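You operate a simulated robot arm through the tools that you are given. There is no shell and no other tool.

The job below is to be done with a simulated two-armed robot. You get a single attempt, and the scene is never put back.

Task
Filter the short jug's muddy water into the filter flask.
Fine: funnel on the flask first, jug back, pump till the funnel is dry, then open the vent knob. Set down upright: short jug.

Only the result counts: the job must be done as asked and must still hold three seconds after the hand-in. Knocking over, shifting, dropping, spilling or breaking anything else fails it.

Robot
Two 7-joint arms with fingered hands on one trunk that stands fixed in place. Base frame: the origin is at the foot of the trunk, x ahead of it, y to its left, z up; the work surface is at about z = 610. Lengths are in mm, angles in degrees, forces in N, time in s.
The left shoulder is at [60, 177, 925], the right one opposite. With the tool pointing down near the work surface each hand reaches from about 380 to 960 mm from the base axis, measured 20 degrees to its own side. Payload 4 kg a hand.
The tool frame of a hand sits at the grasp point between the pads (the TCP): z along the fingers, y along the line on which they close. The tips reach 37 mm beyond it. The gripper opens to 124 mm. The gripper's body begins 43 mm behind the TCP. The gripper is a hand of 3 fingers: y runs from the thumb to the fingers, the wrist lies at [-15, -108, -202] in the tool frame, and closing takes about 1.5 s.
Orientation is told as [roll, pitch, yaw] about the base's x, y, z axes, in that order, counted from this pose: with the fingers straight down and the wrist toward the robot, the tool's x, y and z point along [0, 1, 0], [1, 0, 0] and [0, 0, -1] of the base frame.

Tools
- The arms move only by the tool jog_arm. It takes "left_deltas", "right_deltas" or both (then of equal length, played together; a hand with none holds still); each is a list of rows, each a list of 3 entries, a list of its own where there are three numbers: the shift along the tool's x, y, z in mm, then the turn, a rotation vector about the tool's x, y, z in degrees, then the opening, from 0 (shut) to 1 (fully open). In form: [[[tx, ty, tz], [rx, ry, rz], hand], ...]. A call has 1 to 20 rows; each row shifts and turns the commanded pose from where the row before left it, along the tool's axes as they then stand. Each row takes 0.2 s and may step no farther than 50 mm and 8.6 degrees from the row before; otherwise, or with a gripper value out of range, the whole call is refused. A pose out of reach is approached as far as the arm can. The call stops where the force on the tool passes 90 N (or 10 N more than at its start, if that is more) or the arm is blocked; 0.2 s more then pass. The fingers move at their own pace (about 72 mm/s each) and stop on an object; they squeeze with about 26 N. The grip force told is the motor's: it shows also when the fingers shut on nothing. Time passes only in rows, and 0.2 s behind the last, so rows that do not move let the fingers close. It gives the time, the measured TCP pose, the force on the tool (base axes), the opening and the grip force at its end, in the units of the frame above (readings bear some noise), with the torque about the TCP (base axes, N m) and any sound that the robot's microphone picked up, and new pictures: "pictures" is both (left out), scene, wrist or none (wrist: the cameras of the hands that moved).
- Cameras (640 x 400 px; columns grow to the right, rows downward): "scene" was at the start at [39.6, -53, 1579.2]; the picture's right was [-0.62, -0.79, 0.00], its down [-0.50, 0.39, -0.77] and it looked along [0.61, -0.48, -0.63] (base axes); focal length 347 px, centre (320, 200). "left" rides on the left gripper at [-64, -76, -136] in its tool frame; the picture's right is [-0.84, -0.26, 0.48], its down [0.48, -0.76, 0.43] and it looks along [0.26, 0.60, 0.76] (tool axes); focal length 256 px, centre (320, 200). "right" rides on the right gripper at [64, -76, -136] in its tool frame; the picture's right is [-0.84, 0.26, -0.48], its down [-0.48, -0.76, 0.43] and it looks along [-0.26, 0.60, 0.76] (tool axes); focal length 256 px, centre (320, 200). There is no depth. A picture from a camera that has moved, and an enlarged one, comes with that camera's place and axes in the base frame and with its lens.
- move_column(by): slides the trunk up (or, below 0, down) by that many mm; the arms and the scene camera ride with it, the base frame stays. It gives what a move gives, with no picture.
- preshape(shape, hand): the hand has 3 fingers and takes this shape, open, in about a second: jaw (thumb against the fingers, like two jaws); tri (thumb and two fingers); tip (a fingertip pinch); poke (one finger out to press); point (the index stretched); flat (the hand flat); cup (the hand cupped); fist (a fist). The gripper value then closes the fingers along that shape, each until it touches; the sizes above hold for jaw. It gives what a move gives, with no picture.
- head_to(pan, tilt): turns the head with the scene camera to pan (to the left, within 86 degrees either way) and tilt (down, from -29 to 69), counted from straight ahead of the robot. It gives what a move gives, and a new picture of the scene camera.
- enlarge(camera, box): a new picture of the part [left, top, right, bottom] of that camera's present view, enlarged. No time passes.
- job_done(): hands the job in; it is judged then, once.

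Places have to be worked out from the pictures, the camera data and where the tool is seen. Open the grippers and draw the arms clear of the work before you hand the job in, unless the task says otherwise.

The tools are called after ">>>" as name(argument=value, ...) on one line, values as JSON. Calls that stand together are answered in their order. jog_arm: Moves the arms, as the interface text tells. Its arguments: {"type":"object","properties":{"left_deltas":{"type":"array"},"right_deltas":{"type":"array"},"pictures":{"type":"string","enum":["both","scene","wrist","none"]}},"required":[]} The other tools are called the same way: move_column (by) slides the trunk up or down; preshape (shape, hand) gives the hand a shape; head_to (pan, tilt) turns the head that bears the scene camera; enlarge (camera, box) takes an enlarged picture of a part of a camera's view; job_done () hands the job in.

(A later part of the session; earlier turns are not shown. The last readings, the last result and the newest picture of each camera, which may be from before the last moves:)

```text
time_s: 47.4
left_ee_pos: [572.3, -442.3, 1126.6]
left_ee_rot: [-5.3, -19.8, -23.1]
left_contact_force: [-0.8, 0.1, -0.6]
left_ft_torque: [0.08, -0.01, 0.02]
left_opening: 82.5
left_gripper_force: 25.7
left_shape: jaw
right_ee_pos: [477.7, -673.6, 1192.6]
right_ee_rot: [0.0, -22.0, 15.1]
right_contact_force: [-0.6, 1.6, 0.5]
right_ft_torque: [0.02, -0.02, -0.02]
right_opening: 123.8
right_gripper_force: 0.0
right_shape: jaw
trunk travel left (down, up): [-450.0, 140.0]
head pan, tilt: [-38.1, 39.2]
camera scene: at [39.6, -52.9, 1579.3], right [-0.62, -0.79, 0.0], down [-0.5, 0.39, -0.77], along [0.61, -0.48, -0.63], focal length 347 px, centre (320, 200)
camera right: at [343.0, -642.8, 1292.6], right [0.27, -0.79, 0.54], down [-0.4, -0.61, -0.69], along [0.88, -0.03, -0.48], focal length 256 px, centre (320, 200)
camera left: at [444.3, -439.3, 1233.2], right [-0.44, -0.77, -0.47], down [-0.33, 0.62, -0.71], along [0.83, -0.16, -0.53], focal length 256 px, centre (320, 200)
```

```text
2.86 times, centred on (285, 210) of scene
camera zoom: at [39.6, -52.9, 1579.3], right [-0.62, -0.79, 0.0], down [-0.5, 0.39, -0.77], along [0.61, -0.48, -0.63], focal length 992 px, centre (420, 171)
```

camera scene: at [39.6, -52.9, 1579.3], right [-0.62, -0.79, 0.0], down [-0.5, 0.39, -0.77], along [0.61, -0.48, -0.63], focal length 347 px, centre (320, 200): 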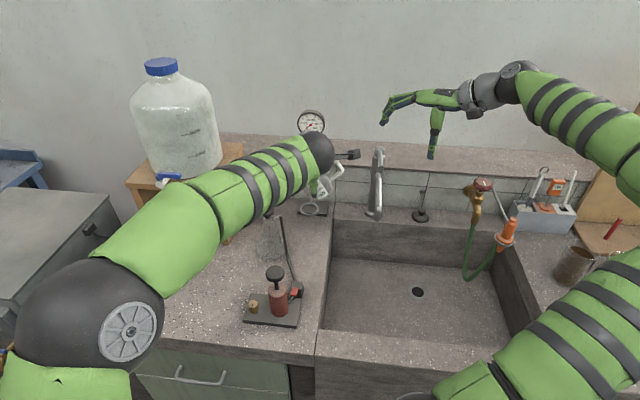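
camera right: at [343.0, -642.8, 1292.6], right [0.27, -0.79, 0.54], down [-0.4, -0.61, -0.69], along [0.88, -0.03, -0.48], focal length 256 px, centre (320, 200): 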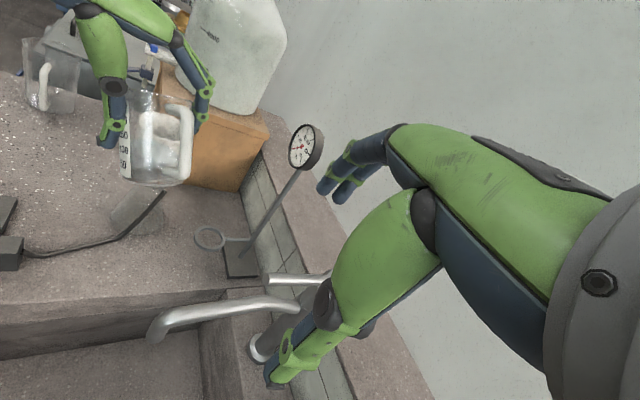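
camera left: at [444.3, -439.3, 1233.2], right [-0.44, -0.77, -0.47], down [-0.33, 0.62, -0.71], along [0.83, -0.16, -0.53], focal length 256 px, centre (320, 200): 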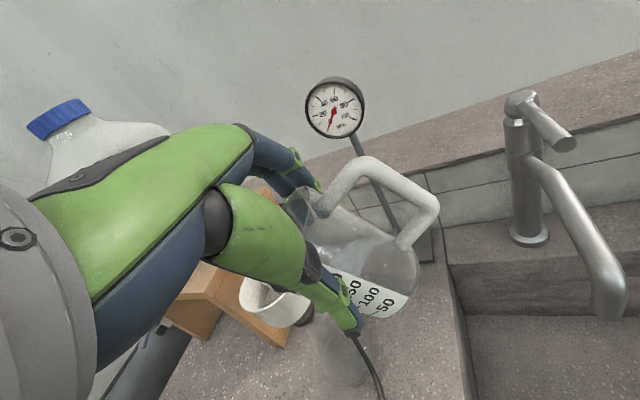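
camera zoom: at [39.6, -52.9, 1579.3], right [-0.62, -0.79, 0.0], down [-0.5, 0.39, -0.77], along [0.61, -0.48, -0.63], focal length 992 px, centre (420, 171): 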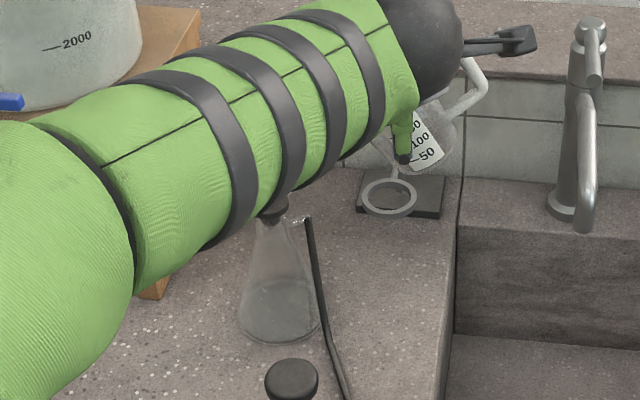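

The forearm blocks the scene view here, so I'll rely on the right camera and on the pose math. I'll tilt to 50° here, before any flow, and look again.

>>> jog_arm(left_deltas=[[[0, 0, 0], [0, -3.76, -1.37], 0], [[0, 0, 0], [0, -3.76, -1.37], 0], [[0, 0, 0], [0, -3.76, -1.37], 0], [[0, 0, 0], [0, -3.76, -1.37], 0], [[0, 0, 0], [0, -3.76, -1.37], 0], [[0, 0, 0], [0, 0, 0], 0]], pictures="both")

>>> enlarge(camera="right", box=[40, 0, 280, 240])

>>> enlarge(camera="left", box=[220, 140, 480, 380])

```text
time_s: 48.8
left_ee_pos: [570.7, -441.5, 1125.5]
left_ee_rot: [-26.4, -18.0, -16.3]
left_contact_force: [0.2, 0.0, -2.1]
left_ft_torque: [0.03, -0.04, 0.01]
left_opening: 82.8
left_gripper_force: 26.5
left_shape: jaw
right_ee_pos: [478.1, -674.6, 1194.2]
right_ee_rot: [0.1, -22.0, 15.2]
right_contact_force: [-0.5, -0.3, 0.1]
right_ft_torque: [0.02, 0.01, -0.02]
right_opening: 123.7
right_gripper_force: 0.0
right_shape: jaw
trunk travel left (down, up): [-450.0, 140.0]
head pan, tilt: [-38.1, 39.2]
camera scene: at [39.7, -53.2, 1579.2], right [-0.62, -0.79, 0.0], down [-0.5, 0.39, -0.77], along [0.61, -0.48, -0.63], focal length 347 px, centre (320, 200)
camera left: at [459.9, -403.1, 1245.6], right [-0.49, -0.86, -0.14], down [-0.45, 0.38, -0.81], along [0.75, -0.33, -0.57], focal length 256 px, centre (320, 200)
```

scene: 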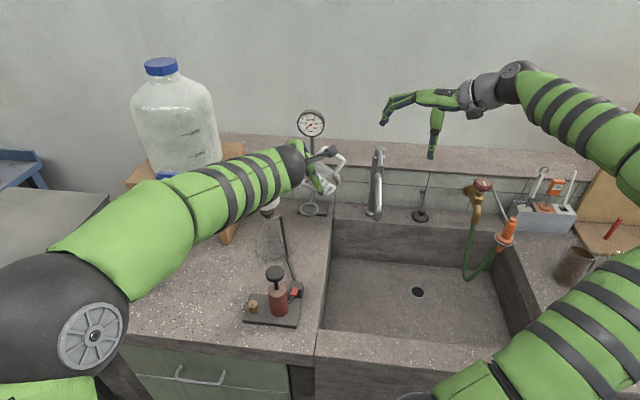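
left: 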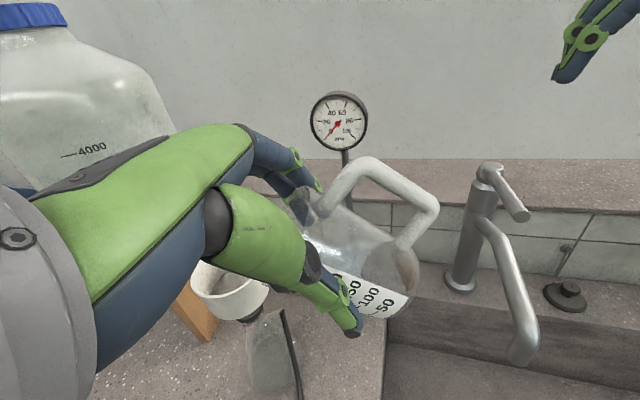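

```text
1.67 times, centred on (160, 120) of right
camera zoom: at [343.1, -643.1, 1292.4], right [0.27, -0.79, 0.54], down [-0.4, -0.61, -0.69], along [0.88, -0.03, -0.48], focal length 427 px, centre (587, 333)
```

zoom: 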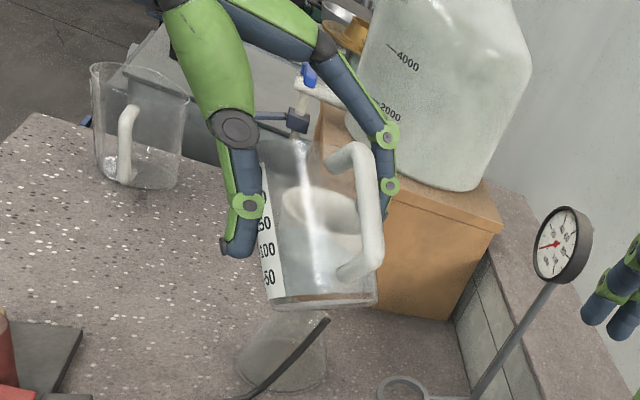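

```text
1.67 times, centred on (350, 260) of left
camera zoom: at [459.9, -403.1, 1245.6], right [-0.49, -0.86, -0.14], down [-0.45, 0.38, -0.81], along [0.75, -0.33, -0.57], focal length 427 px, centre (270, 100)
```

zoom: 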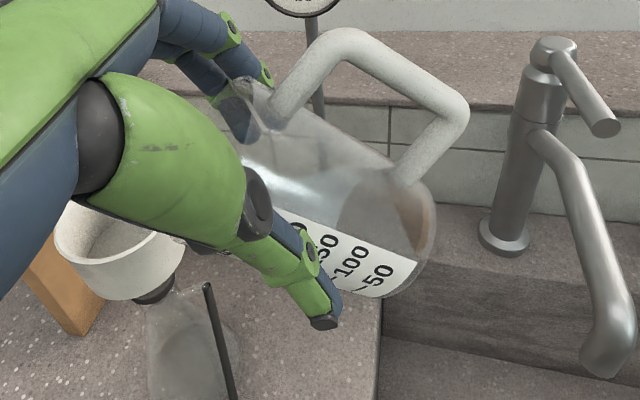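

The tilt is fine with no spill, and the left camera sees the funnel too. I'll bring the jug's lip over the funnel's near side.

>>> jog_arm(left_deltas=[[[10, 13, 4], [0, 0, 0], 0], [[12, 15.2, 4.7], [0, 0, 0], 0], [[12, 15.2, 4.7], [0, 0, 0], 0], [[10.5, 13.3, 4.2], [0, 0, 0], 0], [[5.5, 7, 2.1], [0, 0, 0], 0], [[0, 0, 0], [0, 0, 0], 0]], pictures="both")

>>> enlarge(camera="right", box=[80, 0, 320, 240])

>>> enlarge(camera="left", box=[160, 140, 420, 400])

>>> enlarge(camera="scene", box=[230, 130, 350, 280])

```text
time_s: 50.2
left_ee_pos: [650.5, -428.4, 1107.6]
left_ee_rot: [-26.5, -17.9, -16.3]
left_contact_force: [0.6, 0.5, -1.6]
left_ft_torque: [0.09, 0.0, 0.0]
left_opening: 82.6
left_gripper_force: 26.0
left_shape: jaw
right_ee_pos: [477.3, -674.7, 1193.9]
right_ee_rot: [0.0, -21.9, 15.1]
right_contact_force: [0.0, 0.1, 0.8]
right_ft_torque: [0.0, 0.01, -0.02]
right_opening: 123.8
right_gripper_force: 0.2
right_shape: jaw
trunk travel left (down, up): [-450.0, 140.0]
head pan, tilt: [-38.1, 39.2]
camera scene: at [39.7, -53.2, 1579.2], right [-0.62, -0.79, 0.0], down [-0.5, 0.39, -0.77], along [0.61, -0.48, -0.63], focal length 347 px, centre (320, 200)
camera left: at [539.8, -388.9, 1227.8], right [-0.49, -0.86, -0.14], down [-0.45, 0.38, -0.81], along [0.75, -0.33, -0.57], focal length 256 px, centre (320, 200)
```

scene: 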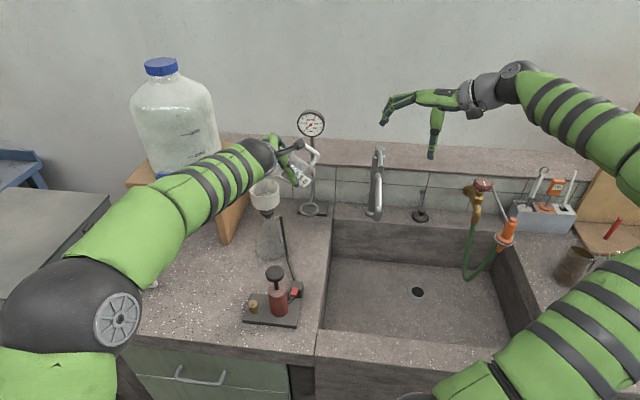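
left: 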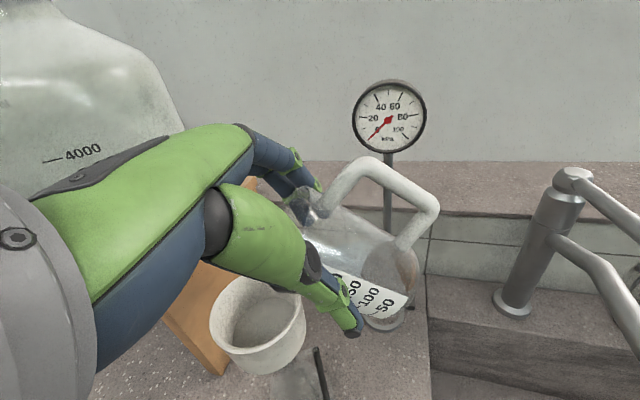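

```text
1.67 times, centred on (200, 120) of right
camera zoom: at [343.0, -643.0, 1292.4], right [0.27, -0.79, 0.54], down [-0.4, -0.61, -0.69], along [0.88, -0.03, -0.48], focal length 427 px, centre (520, 333)
```

zoom: 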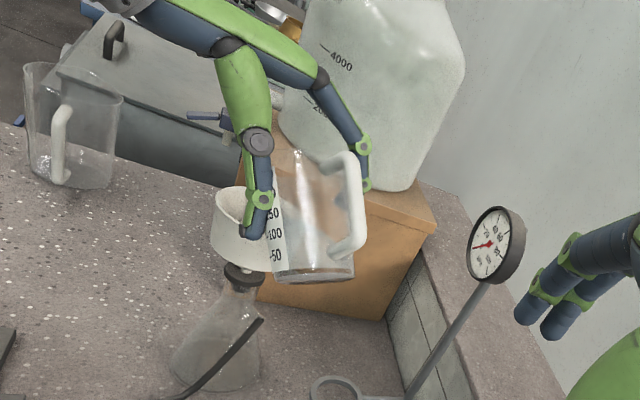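

```text
1.54 times, centred on (290, 270) of left
camera zoom: at [539.8, -388.9, 1227.8], right [-0.49, -0.86, -0.14], down [-0.45, 0.38, -0.81], along [0.75, -0.33, -0.57], focal length 394 px, centre (366, 92)
```

zoom: 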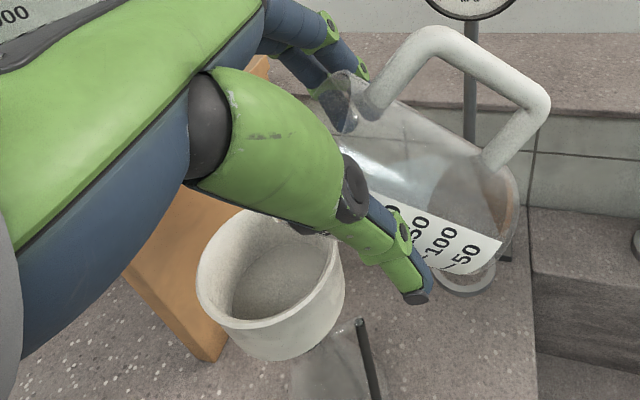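

```text
2.67 times, centred on (290, 205) of scene
camera zoom: at [39.7, -53.2, 1579.2], right [-0.62, -0.79, 0.0], down [-0.5, 0.39, -0.77], along [0.61, -0.48, -0.63], focal length 926 px, centre (400, 187)
```

zoom: 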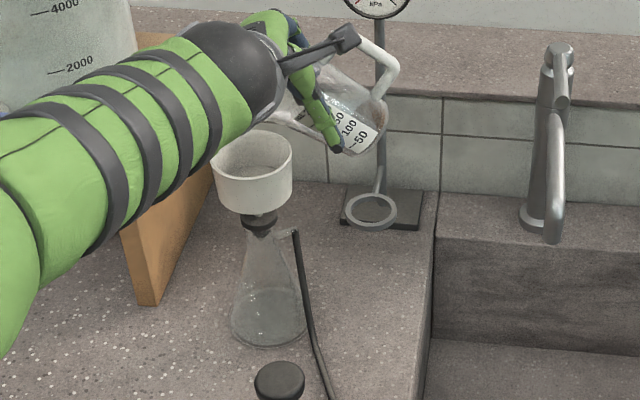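

Now the scene camera sees both the jug's mouth and the funnel. I'll zoom in further to check where the spout tip lies.

>>> enlarge(camera="scene", box=[245, 130, 325, 215])

>>> enlarge(camera="left", box=[200, 180, 360, 380])

>>> enlarge(camera="right", box=[150, 60, 240, 190])

```text
4.71 times, centred on (285, 172) of scene
camera zoom: at [39.7, -53.2, 1579.2], right [-0.62, -0.79, 0.0], down [-0.5, 0.39, -0.77], along [0.61, -0.48, -0.63], focal length 1634 px, centre (485, 329)
```

zoom: 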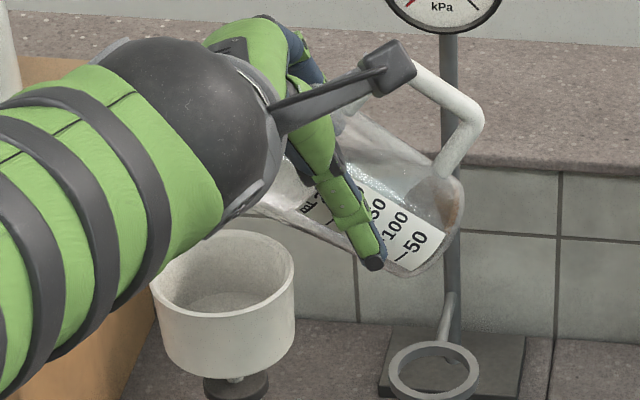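

```text
2.00 times, centred on (280, 280) of left
camera zoom: at [539.8, -388.9, 1227.8], right [-0.49, -0.86, -0.14], down [-0.45, 0.38, -0.81], along [0.75, -0.33, -0.57], focal length 512 px, centre (400, 40)
```

zoom: 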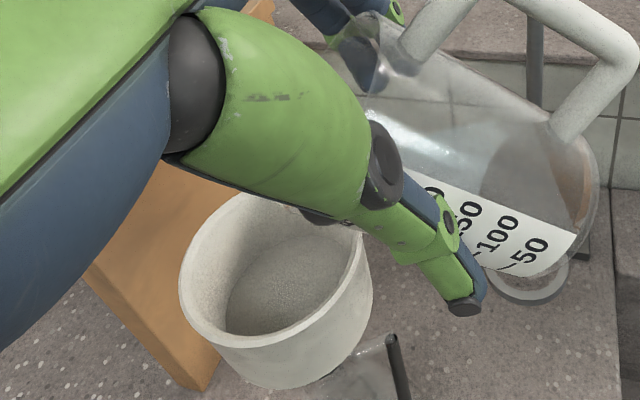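

```text
3.08 times, centred on (195, 125) of right
camera zoom: at [343.0, -643.0, 1292.4], right [0.27, -0.79, 0.54], down [-0.4, -0.61, -0.69], along [0.88, -0.03, -0.48], focal length 788 px, centre (705, 431)
```

zoom: 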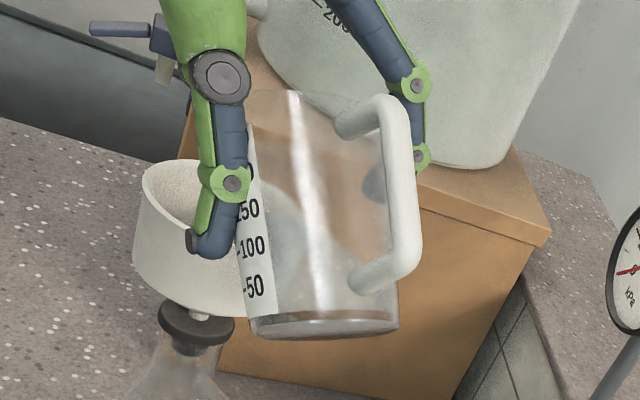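

The lip computes to about (680,-390,1086), above the funnel's near half. I'll tilt on to 60° while keeping the lip over the funnel, and check for flow.

>>> jog_arm(left_deltas=[[[2.5, 0.8, 0.4], [0, -2.35, -0.855], 0], [[2.5, 0.8, 0.4], [0, -2.35, -0.855], 0], [[2.5, 0.8, 0.2], [0, -2.35, -0.855], 0], [[2.5, 0.8, 0.2], [0, -2.35, -0.855], 0], [[0, 0, 0], [0, 0, 0], 0]], pictures="both")

>>> enlarge(camera="scene", box=[245, 130, 325, 215])

>>> enlarge(camera="left", box=[200, 180, 360, 380])

>>> enlarge(camera="right", box=[150, 60, 240, 190])

```text
time_s: 51.4
left_ee_pos: [658.2, -421.1, 1102.3]
left_ee_rot: [-36.6, -16.4, -13.2]
left_contact_force: [-0.1, -0.4, -0.6]
left_ft_torque: [0.06, 0.01, -0.04]
left_opening: 82.3
left_gripper_force: 25.4
left_shape: jaw
right_ee_pos: [477.7, -674.4, 1192.7]
right_ee_rot: [0.0, -22.0, 15.1]
right_contact_force: [-0.4, 0.3, 0.0]
right_ft_torque: [-0.01, 0.0, 0.0]
right_opening: 123.6
right_gripper_force: 0.0
right_shape: jaw
trunk travel left (down, up): [-450.0, 140.0]
head pan, tilt: [-38.1, 39.2]
camera scene: at [39.7, -53.3, 1579.2], right [-0.62, -0.79, 0.0], down [-0.5, 0.39, -0.77], along [0.61, -0.48, -0.63], focal length 347 px, centre (320, 200)
camera left: at [555.6, -363.6, 1223.6], right [-0.49, -0.87, 0.04], down [-0.51, 0.25, -0.82], along [0.71, -0.42, -0.56], focal length 256 px, centre (320, 200)
```

scene: 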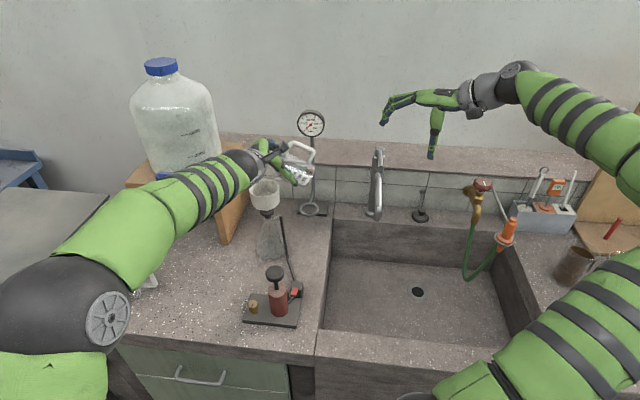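
left: 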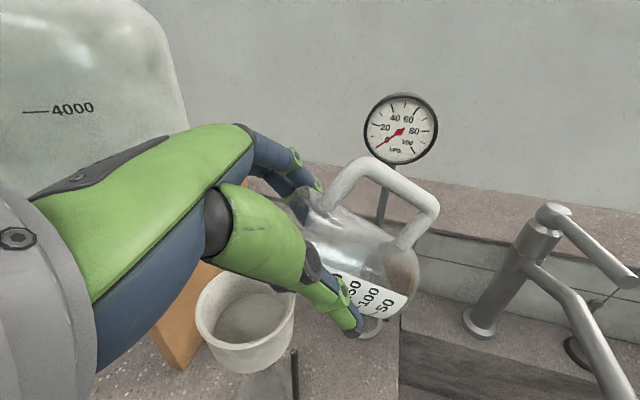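

```text
4.71 times, centred on (285, 172) of scene
camera zoom: at [39.7, -53.3, 1579.2], right [-0.62, -0.79, 0.0], down [-0.5, 0.39, -0.77], along [0.61, -0.48, -0.63], focal length 1634 px, centre (485, 329)
```

zoom: 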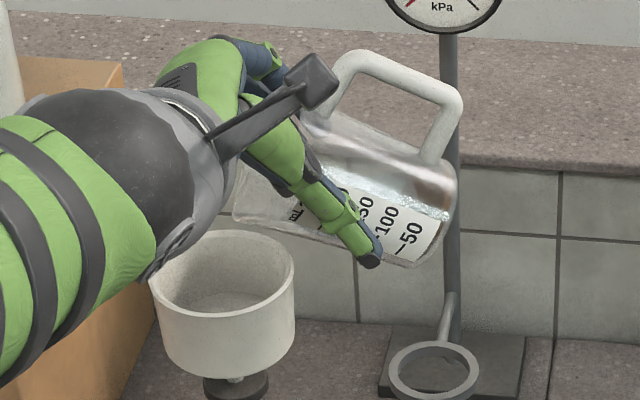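

```text
2.00 times, centred on (280, 280) of left
camera zoom: at [555.6, -363.6, 1223.6], right [-0.49, -0.87, 0.04], down [-0.51, 0.25, -0.82], along [0.71, -0.42, -0.56], focal length 512 px, centre (400, 40)
```

zoom: 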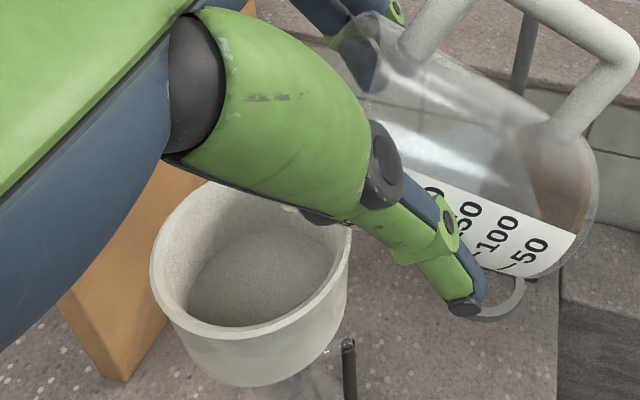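

```text
3.08 times, centred on (195, 125) of right
camera zoom: at [343.1, -643.1, 1292.4], right [0.27, -0.79, 0.54], down [-0.4, -0.61, -0.69], along [0.88, -0.03, -0.48], focal length 788 px, centre (705, 431)
```

zoom: 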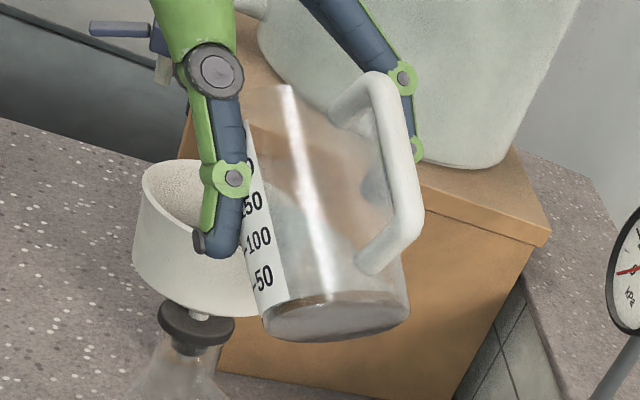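

The spout tip is clearly above the funnel, matching my estimate, and there is no flow yet. I'll tilt on to 70°.

>>> jog_arm(left_deltas=[[[1.3, 0, -0.2], [0, -2.35, -0.855], 0], [[1.3, 0, -0.2], [0, -2.35, -0.855], 0], [[0, 0, 0], [0, 0, 0], 0]], pictures="none")

>>> enlarge(camera="scene", box=[245, 130, 325, 215])

>>> enlarge(camera="left", box=[180, 180, 360, 400])

```text
time_s: 52.2
left_ee_pos: [658.6, -419.8, 1101.0]
left_ee_rot: [-41.8, -15.2, -11.9]
left_contact_force: [0.8, -0.2, -1.7]
left_ft_torque: [0.07, -0.03, 0.0]
left_opening: 82.8
left_gripper_force: 25.9
left_shape: jaw
right_ee_pos: [476.7, -675.2, 1192.9]
right_ee_rot: [0.1, -22.1, 15.0]
right_contact_force: [0.9, 0.4, 0.2]
right_ft_torque: [0.01, -0.01, -0.02]
right_opening: 123.9
right_gripper_force: 0.0
right_shape: jaw
trunk travel left (down, up): [-450.0, 140.0]
head pan, tilt: [-38.1, 39.2]
```

```text
4.71 times, centred on (285, 172) of scene
camera zoom: at [39.7, -53.2, 1579.2], right [-0.62, -0.79, 0.0], down [-0.5, 0.39, -0.77], along [0.61, -0.48, -0.63], focal length 1634 px, centre (485, 329)
```

zoom: 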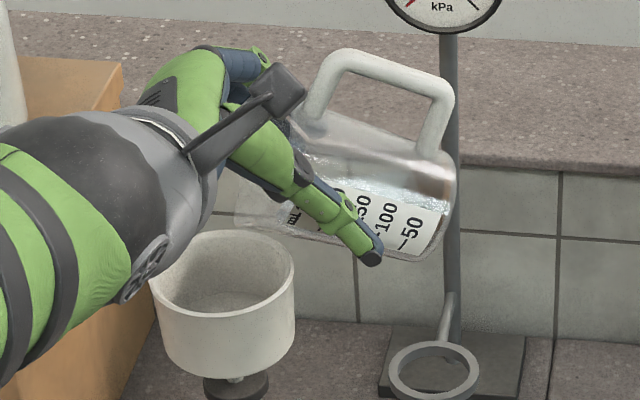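

```text
1.82 times, centred on (270, 290) of left
camera zoom: at [560.9, -351.8, 1221.4], right [-0.49, -0.86, 0.12], down [-0.54, 0.19, -0.82], along [0.69, -0.47, -0.55], focal length 465 px, centre (411, 36)
```

zoom: 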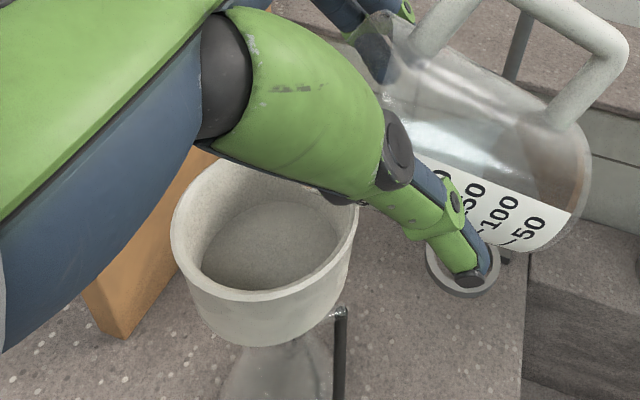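

No flow yet at 65°. I'll continue slowly to 71°.

>>> jog_arm(left_deltas=[[[1.3, 0, -0.2], [0, -1.88, -0.684], 0], [[1.3, 0, -0.2], [0, -1.88, -0.684], 0], [[1.3, 0, -0.2], [0, -1.88, -0.684], 0], [[0, 0, 0], [0, 0, 0], 0]], pictures="none")

>>> enlarge(camera="scene", box=[245, 130, 325, 215])

>>> enlarge(camera="left", box=[180, 180, 360, 400])

```text
time_s: 53.2
left_ee_pos: [660.1, -416.4, 1098.0]
left_ee_rot: [-47.8, -13.7, -10.4]
left_contact_force: [-0.3, 0.1, -1.2]
left_ft_torque: [0.07, 0.0, -0.02]
left_opening: 82.8
left_gripper_force: 26.1
left_shape: jaw
right_ee_pos: [477.6, -673.0, 1192.8]
right_ee_rot: [0.0, -22.0, 15.0]
right_contact_force: [-0.4, 0.5, -1.3]
right_ft_torque: [0.02, 0.01, -0.01]
right_opening: 123.5
right_gripper_force: 0.0
right_shape: jaw
trunk travel left (down, up): [-450.0, 140.0]
head pan, tilt: [-38.1, 39.2]
```

```text
4.71 times, centred on (285, 172) of scene
camera zoom: at [39.7, -53.2, 1579.2], right [-0.62, -0.79, 0.0], down [-0.5, 0.39, -0.77], along [0.61, -0.48, -0.63], focal length 1634 px, centre (485, 329)
```

zoom: 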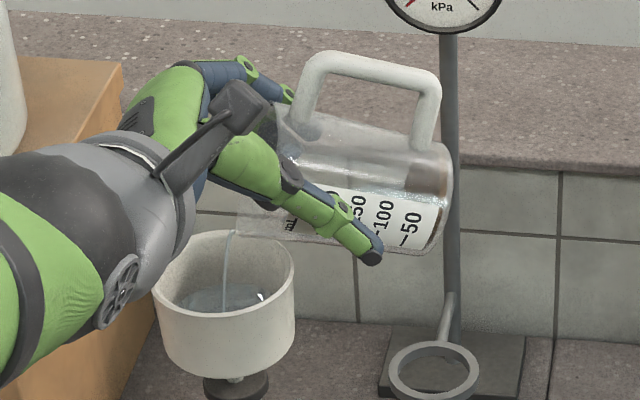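

```text
1.82 times, centred on (270, 290) of left
camera zoom: at [567.4, -337.3, 1216.5], right [-0.48, -0.85, 0.23], down [-0.57, 0.11, -0.81], along [0.66, -0.52, -0.54], focal length 465 px, centre (411, 36)
```

zoom: 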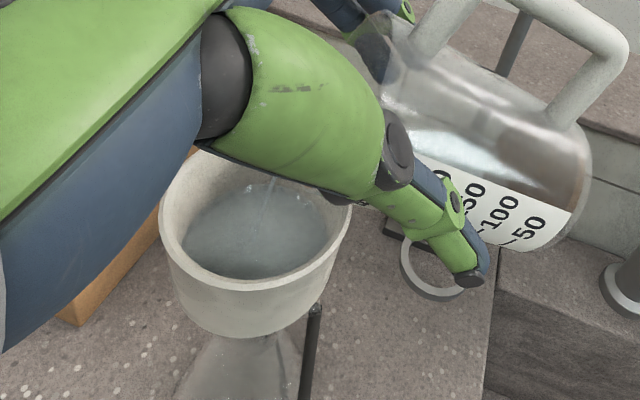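

Water is flowing neatly into the funnel. I'll hold briefly and watch the level.

>>> jog_arm(left_deltas=[[[0, 0, 0], [0, 0, 0], 0], [[0, 0, 0], [0, 0, 0], 0], [[0, 0, 0], [0, 0, 0], 0]], pictures="none")

>>> enlarge(camera="scene", box=[245, 130, 325, 215])

>>> enlarge(camera="left", box=[180, 180, 360, 400])

```text
time_s: 54.0
left_ee_pos: [660.5, -415.2, 1098.0]
left_ee_rot: [-47.9, -13.8, -10.4]
left_contact_force: [0.7, -0.5, -2.3]
left_ft_torque: [0.03, 0.01, -0.01]
left_opening: 82.7
left_gripper_force: 26.3
left_shape: jaw
right_ee_pos: [476.4, -675.8, 1192.2]
right_ee_rot: [0.0, -22.0, 15.1]
right_contact_force: [-0.6, 0.0, -0.5]
right_ft_torque: [-0.02, 0.01, 0.0]
right_opening: 123.6
right_gripper_force: 0.1
right_shape: jaw
trunk travel left (down, up): [-450.0, 140.0]
head pan, tilt: [-38.1, 39.2]
```

```text
4.71 times, centred on (285, 172) of scene
camera zoom: at [39.7, -53.2, 1579.2], right [-0.62, -0.79, 0.0], down [-0.5, 0.39, -0.77], along [0.61, -0.48, -0.63], focal length 1634 px, centre (485, 329)
```

zoom: 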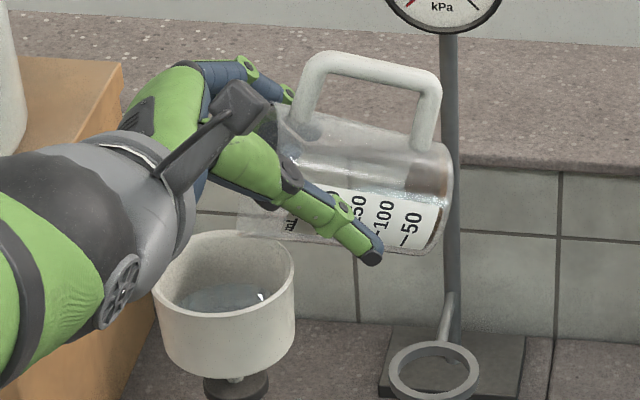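

```text
1.82 times, centred on (270, 290) of left
camera zoom: at [567.4, -337.4, 1216.4], right [-0.48, -0.85, 0.23], down [-0.57, 0.11, -0.81], along [0.66, -0.52, -0.54], focal length 465 px, centre (411, 36)
```

zoom: 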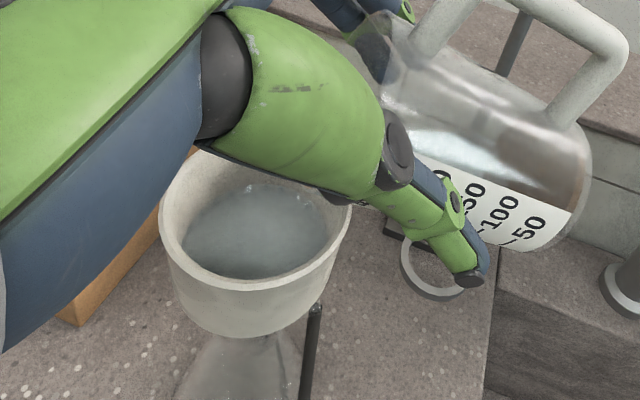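

The stream stopped at this angle, with only a little water in the funnel so far. I'll tilt on to 79° in small steps.

>>> jog_arm(left_deltas=[[[0.4, 0.5, -1.4], [0, -1.88, -0.684], 0], [[0.4, 0.5, -1.4], [0, -1.88, -0.684], 0], [[0.3, 0.55, -1.5], [0, -1.88, -0.684], 0], [[0.3, 0.55, -1.5], [0, -1.88, -0.684], 0], [[0, 0, 0], [0, 0, 0], 0], [[0, 0, 0], [0, 0, 0], 0]], pictures="none")

>>> enlarge(camera="scene", box=[245, 130, 325, 215])

>>> enlarge(camera="left", box=[180, 180, 360, 400])

```text
time_s: 55.4
left_ee_pos: [662.5, -410.9, 1101.5]
left_ee_rot: [-55.7, -11.6, -8.6]
left_contact_force: [-0.5, -0.1, -0.9]
left_ft_torque: [0.01, 0.0, 0.02]
left_opening: 82.8
left_gripper_force: 25.7
left_shape: jaw
right_ee_pos: [478.1, -674.1, 1192.6]
right_ee_rot: [0.0, -22.0, 15.1]
right_contact_force: [0.0, 0.6, -0.6]
right_ft_torque: [0.02, -0.01, 0.0]
right_opening: 123.6
right_gripper_force: 0.0
right_shape: jaw
trunk travel left (down, up): [-450.0, 140.0]
head pan, tilt: [-38.1, 39.2]
```

```text
4.71 times, centred on (285, 172) of scene
camera zoom: at [39.7, -53.2, 1579.2], right [-0.62, -0.79, 0.0], down [-0.5, 0.39, -0.77], along [0.61, -0.48, -0.63], focal length 1634 px, centre (485, 329)
```

zoom: 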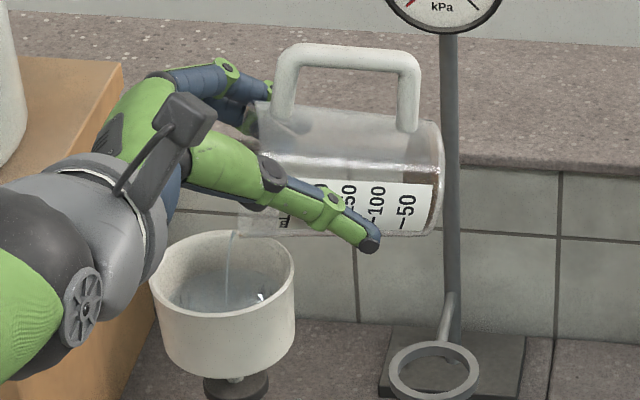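

```text
1.82 times, centred on (270, 290) of left
camera zoom: at [576.5, -318.0, 1214.3], right [-0.46, -0.81, 0.36], down [-0.62, 0.01, -0.78], along [0.63, -0.59, -0.51], focal length 465 px, centre (411, 36)
```

zoom: 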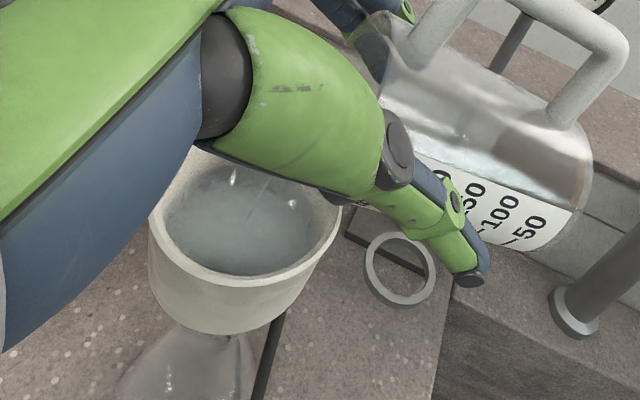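

Still flowing nicely. I'll hold for a second and then zoom on the funnel's level.

>>> jog_arm(left_deltas=[[[0, 0, 0], [0, 0, 0], 0], [[0, 0, 0], [0, 0, 0], 0], [[0, 0, 0], [0, 0, 0], 0], [[0, 0, 0], [0, 0, 0], 0]], pictures="none")

>>> enlarge(camera="scene", box=[250, 160, 290, 215])

>>> enlarge(camera="left", box=[180, 230, 300, 400])

```text
time_s: 56.4
left_ee_pos: [663.2, -410.2, 1102.3]
left_ee_rot: [-55.8, -11.6, -8.7]
left_contact_force: [0.8, -1.1, -0.6]
left_ft_torque: [0.03, 0.0, -0.04]
left_opening: 82.7
left_gripper_force: 26.2
left_shape: jaw
right_ee_pos: [478.0, -674.0, 1192.7]
right_ee_rot: [0.0, -22.0, 15.2]
right_contact_force: [-0.1, 0.1, -0.6]
right_ft_torque: [0.04, 0.02, -0.03]
right_opening: 123.5
right_gripper_force: 0.1
right_shape: jaw
trunk travel left (down, up): [-450.0, 140.0]
head pan, tilt: [-38.1, 39.2]
```

```text
7.27 times, centred on (270, 188) of scene
camera zoom: at [39.7, -53.2, 1579.2], right [-0.62, -0.79, 0.0], down [-0.5, 0.39, -0.77], along [0.61, -0.48, -0.63], focal length 2525 px, centre (684, 291)
```

zoom: 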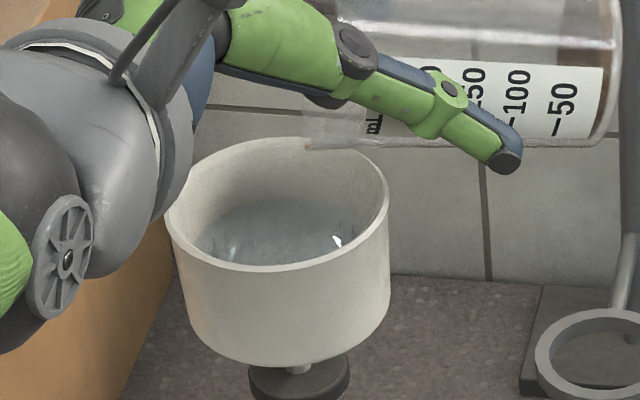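

```text
2.35 times, centred on (240, 315) of left
camera zoom: at [576.5, -318.0, 1214.3], right [-0.46, -0.81, 0.36], down [-0.62, 0.01, -0.78], along [0.63, -0.59, -0.51], focal length 602 px, centre (508, -71)
```

zoom: 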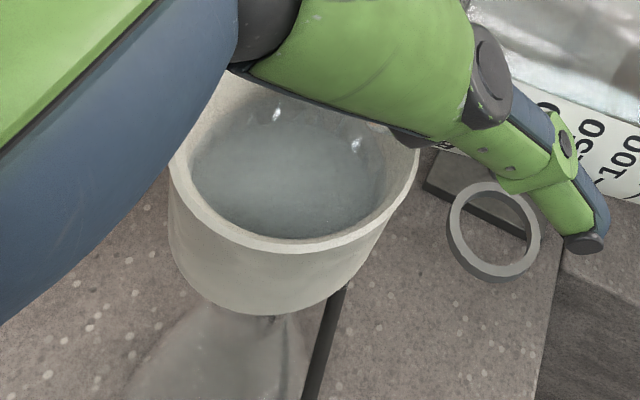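

The flow paused with the level well below the rim. I'll tilt on to 87°.

>>> jog_arm(left_deltas=[[[0.1, 0.6, -1.7], [0, -1.88, -0.684], 0], [[0.1, 0.6, -1.7], [0, -1.88, -0.684], 0], [[0.1, 0.6, -1.7], [0, -1.88, -0.684], 0], [[0.1, 0.6, -1.7], [0, -1.88, -0.684], 0], [[0, 0, 0], [0, 0, 0], 0], [[0, 0, 0], [0, 0, 0], 0], [[0, 0, 0], [0, 0, 0], 0]], pictures="none")

>>> enlarge(camera="scene", box=[245, 130, 325, 215])

>>> enlarge(camera="left", box=[160, 230, 300, 400])

```text
time_s: 58.0
left_ee_pos: [664.9, -404.6, 1105.3]
left_ee_rot: [-63.5, -9.2, -7.3]
left_contact_force: [0.3, -0.2, -0.7]
left_ft_torque: [0.02, 0.02, -0.01]
left_opening: 82.9
left_gripper_force: 26.1
left_shape: jaw
right_ee_pos: [478.2, -674.4, 1193.6]
right_ee_rot: [0.0, -22.0, 15.1]
right_contact_force: [0.7, -0.4, -0.9]
right_ft_torque: [-0.02, 0.02, 0.03]
right_opening: 123.8
right_gripper_force: 0.1
right_shape: jaw
trunk travel left (down, up): [-450.0, 140.0]
head pan, tilt: [-38.1, 39.2]
```

```text
4.71 times, centred on (285, 172) of scene
camera zoom: at [39.7, -53.1, 1579.2], right [-0.62, -0.79, 0.0], down [-0.5, 0.39, -0.77], along [0.61, -0.48, -0.63], focal length 1634 px, centre (485, 329)
```

zoom: 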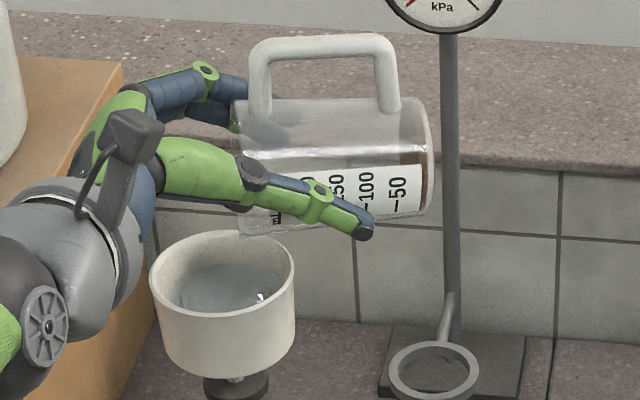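

```text
2.35 times, centred on (230, 315) of left
camera zoom: at [585.3, -298.5, 1210.3], right [-0.44, -0.76, 0.49], down [-0.67, -0.09, -0.74], along [0.6, -0.65, -0.46], focal length 602 px, centre (532, -71)
```

zoom: 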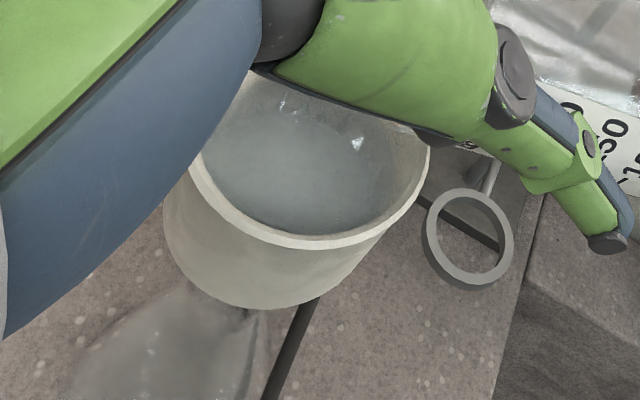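

No spill, and the level is about 23 mm below the rim. I'll continue to 97°.

>>> jog_arm(left_deltas=[[[0, 0.62, -1.7], [0, -1.88, -0.684], 0], [[0, 0.62, -1.7], [0, -1.88, -0.684], 0], [[0, 0.62, -1.7], [0, -1.88, -0.684], 0], [[0, 0.62, -1.7], [0, -1.88, -0.684], 0], [[0, 0.62, -1.7], [0, -1.88, -0.684], 0], [[0, 0, 0], [0, 0, 0], 0], [[0, 0, 0], [0, 0, 0], 0], [[0, 0, 0], [0, 0, 0], 0]], pictures="none")

>>> enlarge(camera="scene", box=[245, 130, 325, 215])

>>> enlarge(camera="left", box=[140, 230, 300, 400])

```text
time_s: 59.8
left_ee_pos: [669.0, -397.6, 1109.2]
left_ee_rot: [-73.0, -6.1, -6.0]
left_contact_force: [-0.5, 1.1, -1.0]
left_ft_torque: [0.01, -0.01, -0.01]
left_opening: 82.9
left_gripper_force: 25.9
left_shape: jaw
right_ee_pos: [476.6, -673.3, 1193.6]
right_ee_rot: [-0.1, -22.0, 15.1]
right_contact_force: [0.0, 0.1, 0.0]
right_ft_torque: [-0.01, 0.03, 0.0]
right_opening: 123.8
right_gripper_force: 0.1
right_shape: jaw
trunk travel left (down, up): [-450.0, 140.0]
head pan, tilt: [-38.1, 39.2]
```

```text
4.71 times, centred on (285, 172) of scene
camera zoom: at [39.7, -53.1, 1579.2], right [-0.62, -0.79, 0.0], down [-0.5, 0.39, -0.77], along [0.61, -0.48, -0.63], focal length 1634 px, centre (485, 329)
```

zoom: 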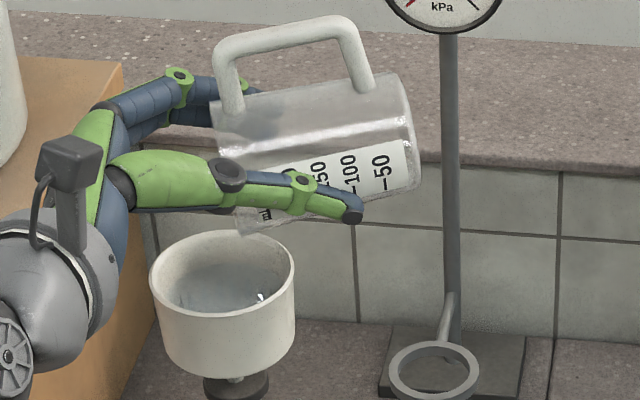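

```text
2.35 times, centred on (220, 315) of left
camera zoom: at [595.9, -275.5, 1201.9], right [-0.4, -0.67, 0.63], down [-0.72, -0.2, -0.67], along [0.57, -0.72, -0.4], focal length 602 px, centre (555, -71)
```

zoom: 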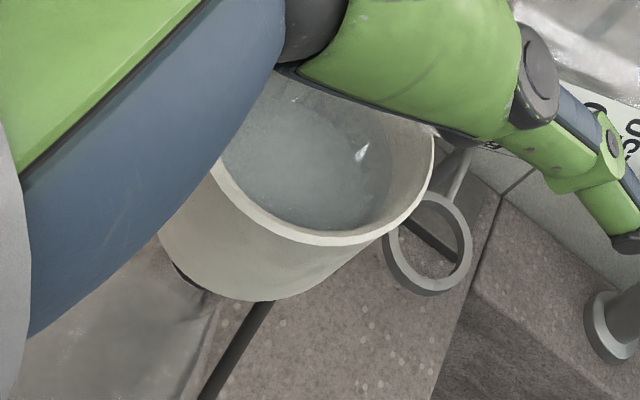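

The jug looks nearly empty. I'll tilt a bit further to 109° to drain the last drops.

>>> jog_arm(left_deltas=[[[0, 0.6, -1.6], [0, -1.88, -0.684], 0], [[0, 0.6, -1.6], [0, -1.88, -0.684], 0], [[0, 0.6, -1.6], [0, -1.88, -0.684], 0], [[0, 0.6, -1.6], [0, -1.88, -0.684], 0], [[0, 0.6, -1.6], [0, -1.88, -0.684], 0], [[0, 0.6, -1.6], [0, -1.88, -0.684], 0], [[0, 0, 0], [0, 0, 0], 0], [[0, 0, 0], [0, 0, 0], 0], [[0, 0, 0], [0, 0, 0], 0], [[0, 0, 0], [0, 0, 0], 0]], pictures="scene")

>>> enlarge(camera="scene", box=[240, 125, 320, 215])

>>> enlarge(camera="right", box=[120, 40, 240, 200])

```text
time_s: 62.0
left_ee_pos: [673.2, -389.7, 1110.0]
left_ee_rot: [-84.4, -2.1, -5.1]
left_contact_force: [0.1, 0.2, -1.7]
left_ft_torque: [0.0, 0.01, -0.02]
left_opening: 82.4
left_gripper_force: 26.1
left_shape: jaw
right_ee_pos: [476.7, -674.4, 1193.5]
right_ee_rot: [-0.1, -22.1, 15.1]
right_contact_force: [-0.3, 0.4, -0.3]
right_ft_torque: [0.0, -0.01, 0.01]
right_opening: 123.7
right_gripper_force: 0.2
right_shape: jaw
trunk travel left (down, up): [-450.0, 140.0]
head pan, tilt: [-38.1, 39.2]
camera scene: at [39.7, -53.1, 1579.2], right [-0.62, -0.79, 0.0], down [-0.5, 0.39, -0.77], along [0.61, -0.48, -0.63], focal length 347 px, centre (320, 200)
```

scene: 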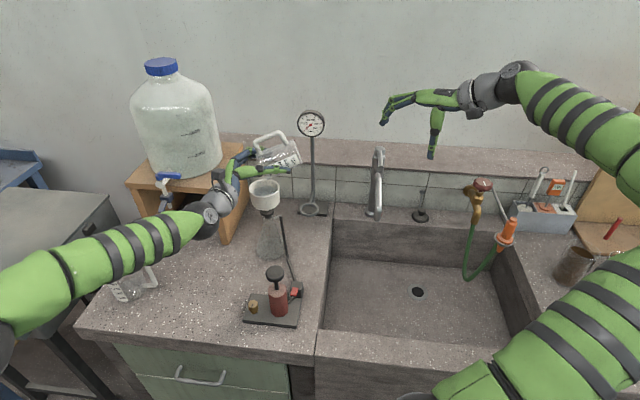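

```text
4.44 times, centred on (280, 170) of scene
camera zoom: at [39.7, -53.1, 1579.2], right [-0.62, -0.79, 0.0], down [-0.5, 0.39, -0.77], along [0.61, -0.48, -0.63], focal length 1543 px, centre (498, 333)
```

zoom: 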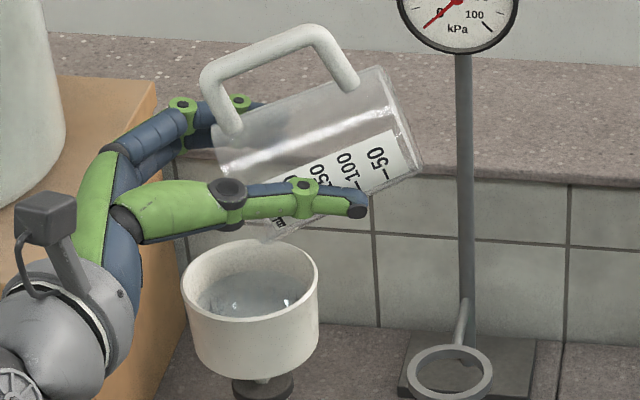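

```text
2.50 times, centred on (180, 120) of right
camera zoom: at [343.1, -643.0, 1292.4], right [0.27, -0.79, 0.54], down [-0.4, -0.61, -0.69], along [0.88, -0.03, -0.48], focal length 640 px, centre (670, 400)
```

zoom: 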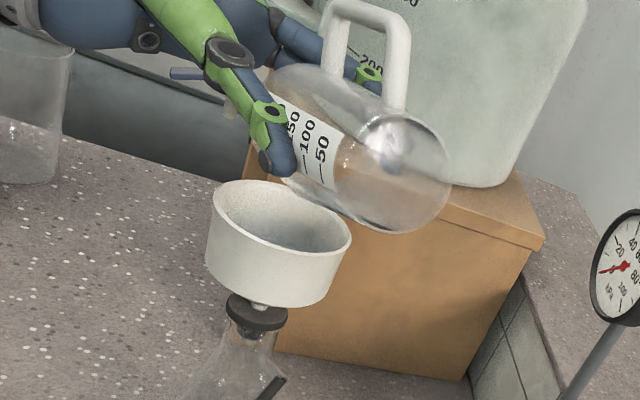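

The jug is empty and everything is in the funnel. I'll tilt it back the way it came, keeping the lip over the funnel.

>>> jog_arm(left_deltas=[[[-4.3, -1, 2.8], [0, 4.7, 1.71], 0], [[-4.3, -1, 2.8], [0, 4.7, 1.71], 0], [[-4.3, -1, 2.8], [0, 4.7, 1.71], 0], [[-4.3, -1, 2.8], [0, 4.7, 1.71], 0], [[-4.3, -1, 2.8], [0, 4.7, 1.71], 0], [[-3.6, -0.2, 0.6], [0, 4.7, 1.71], 0], [[-3.6, -0.2, 0.6], [0, 4.7, 1.71], 0], [[-3.6, -0.2, 0.6], [0, 4.7, 1.71], 0], [[-3.6, -0.2, 0.6], [0, 4.7, 1.71], 0], [[-3.6, -0.2, 0.6], [0, 4.7, 1.71], 0], [[-3.6, -0.2, 0.6], [0, 4.7, 1.71], 0], [[-3.6, -0.2, 0.6], [0, 4.7, 1.71], 0], [[0, 0, 0], [0, 0, 0], 0]], pictures="both")

>>> enlarge(camera="scene", box=[240, 125, 320, 215])

```text
time_s: 64.8
left_ee_pos: [656.4, -425.2, 1142.4]
left_ee_rot: [-25.3, -18.3, -16.8]
left_contact_force: [-0.2, 0.3, 0.2]
left_ft_torque: [0.02, -0.01, 0.02]
left_opening: 82.8
left_gripper_force: 26.6
left_shape: jaw
right_ee_pos: [477.8, -674.3, 1194.8]
right_ee_rot: [0.0, -21.9, 15.1]
right_contact_force: [0.3, -0.6, -0.6]
right_ft_torque: [0.03, -0.01, -0.01]
right_opening: 123.8
right_gripper_force: 0.0
right_shape: jaw
trunk travel left (down, up): [-450.0, 140.0]
head pan, tilt: [-38.1, 39.2]
camera scene: at [39.7, -53.1, 1579.2], right [-0.62, -0.79, 0.0], down [-0.5, 0.39, -0.77], along [0.61, -0.48, -0.63], focal length 347 px, centre (320, 200)
camera left: at [543.3, -388.9, 1262.1], right [-0.49, -0.86, -0.16], down [-0.44, 0.39, -0.81], along [0.76, -0.32, -0.57], focal length 256 px, centre (320, 200)
```

scene: 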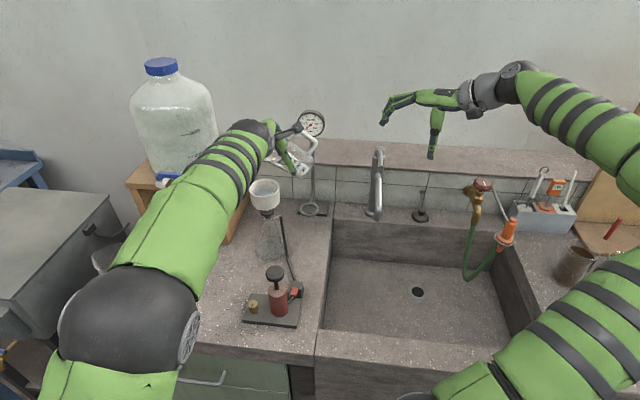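
left: 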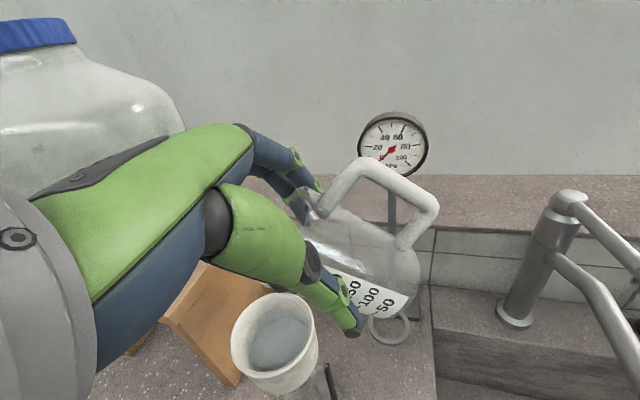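

```text
4.44 times, centred on (280, 170) of scene
camera zoom: at [39.7, -53.1, 1579.2], right [-0.62, -0.79, 0.0], down [-0.5, 0.39, -0.77], along [0.61, -0.48, -0.63], focal length 1543 px, centre (498, 333)
```

zoom: 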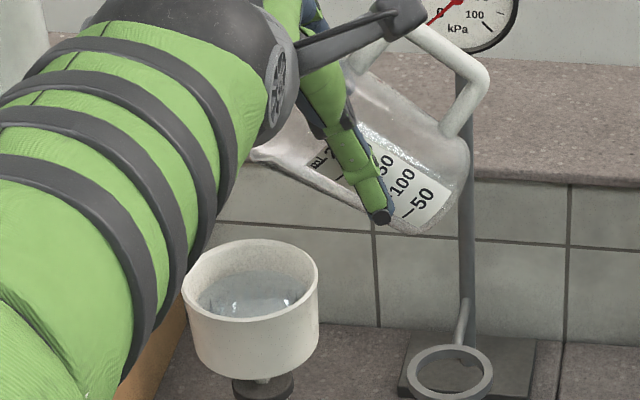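

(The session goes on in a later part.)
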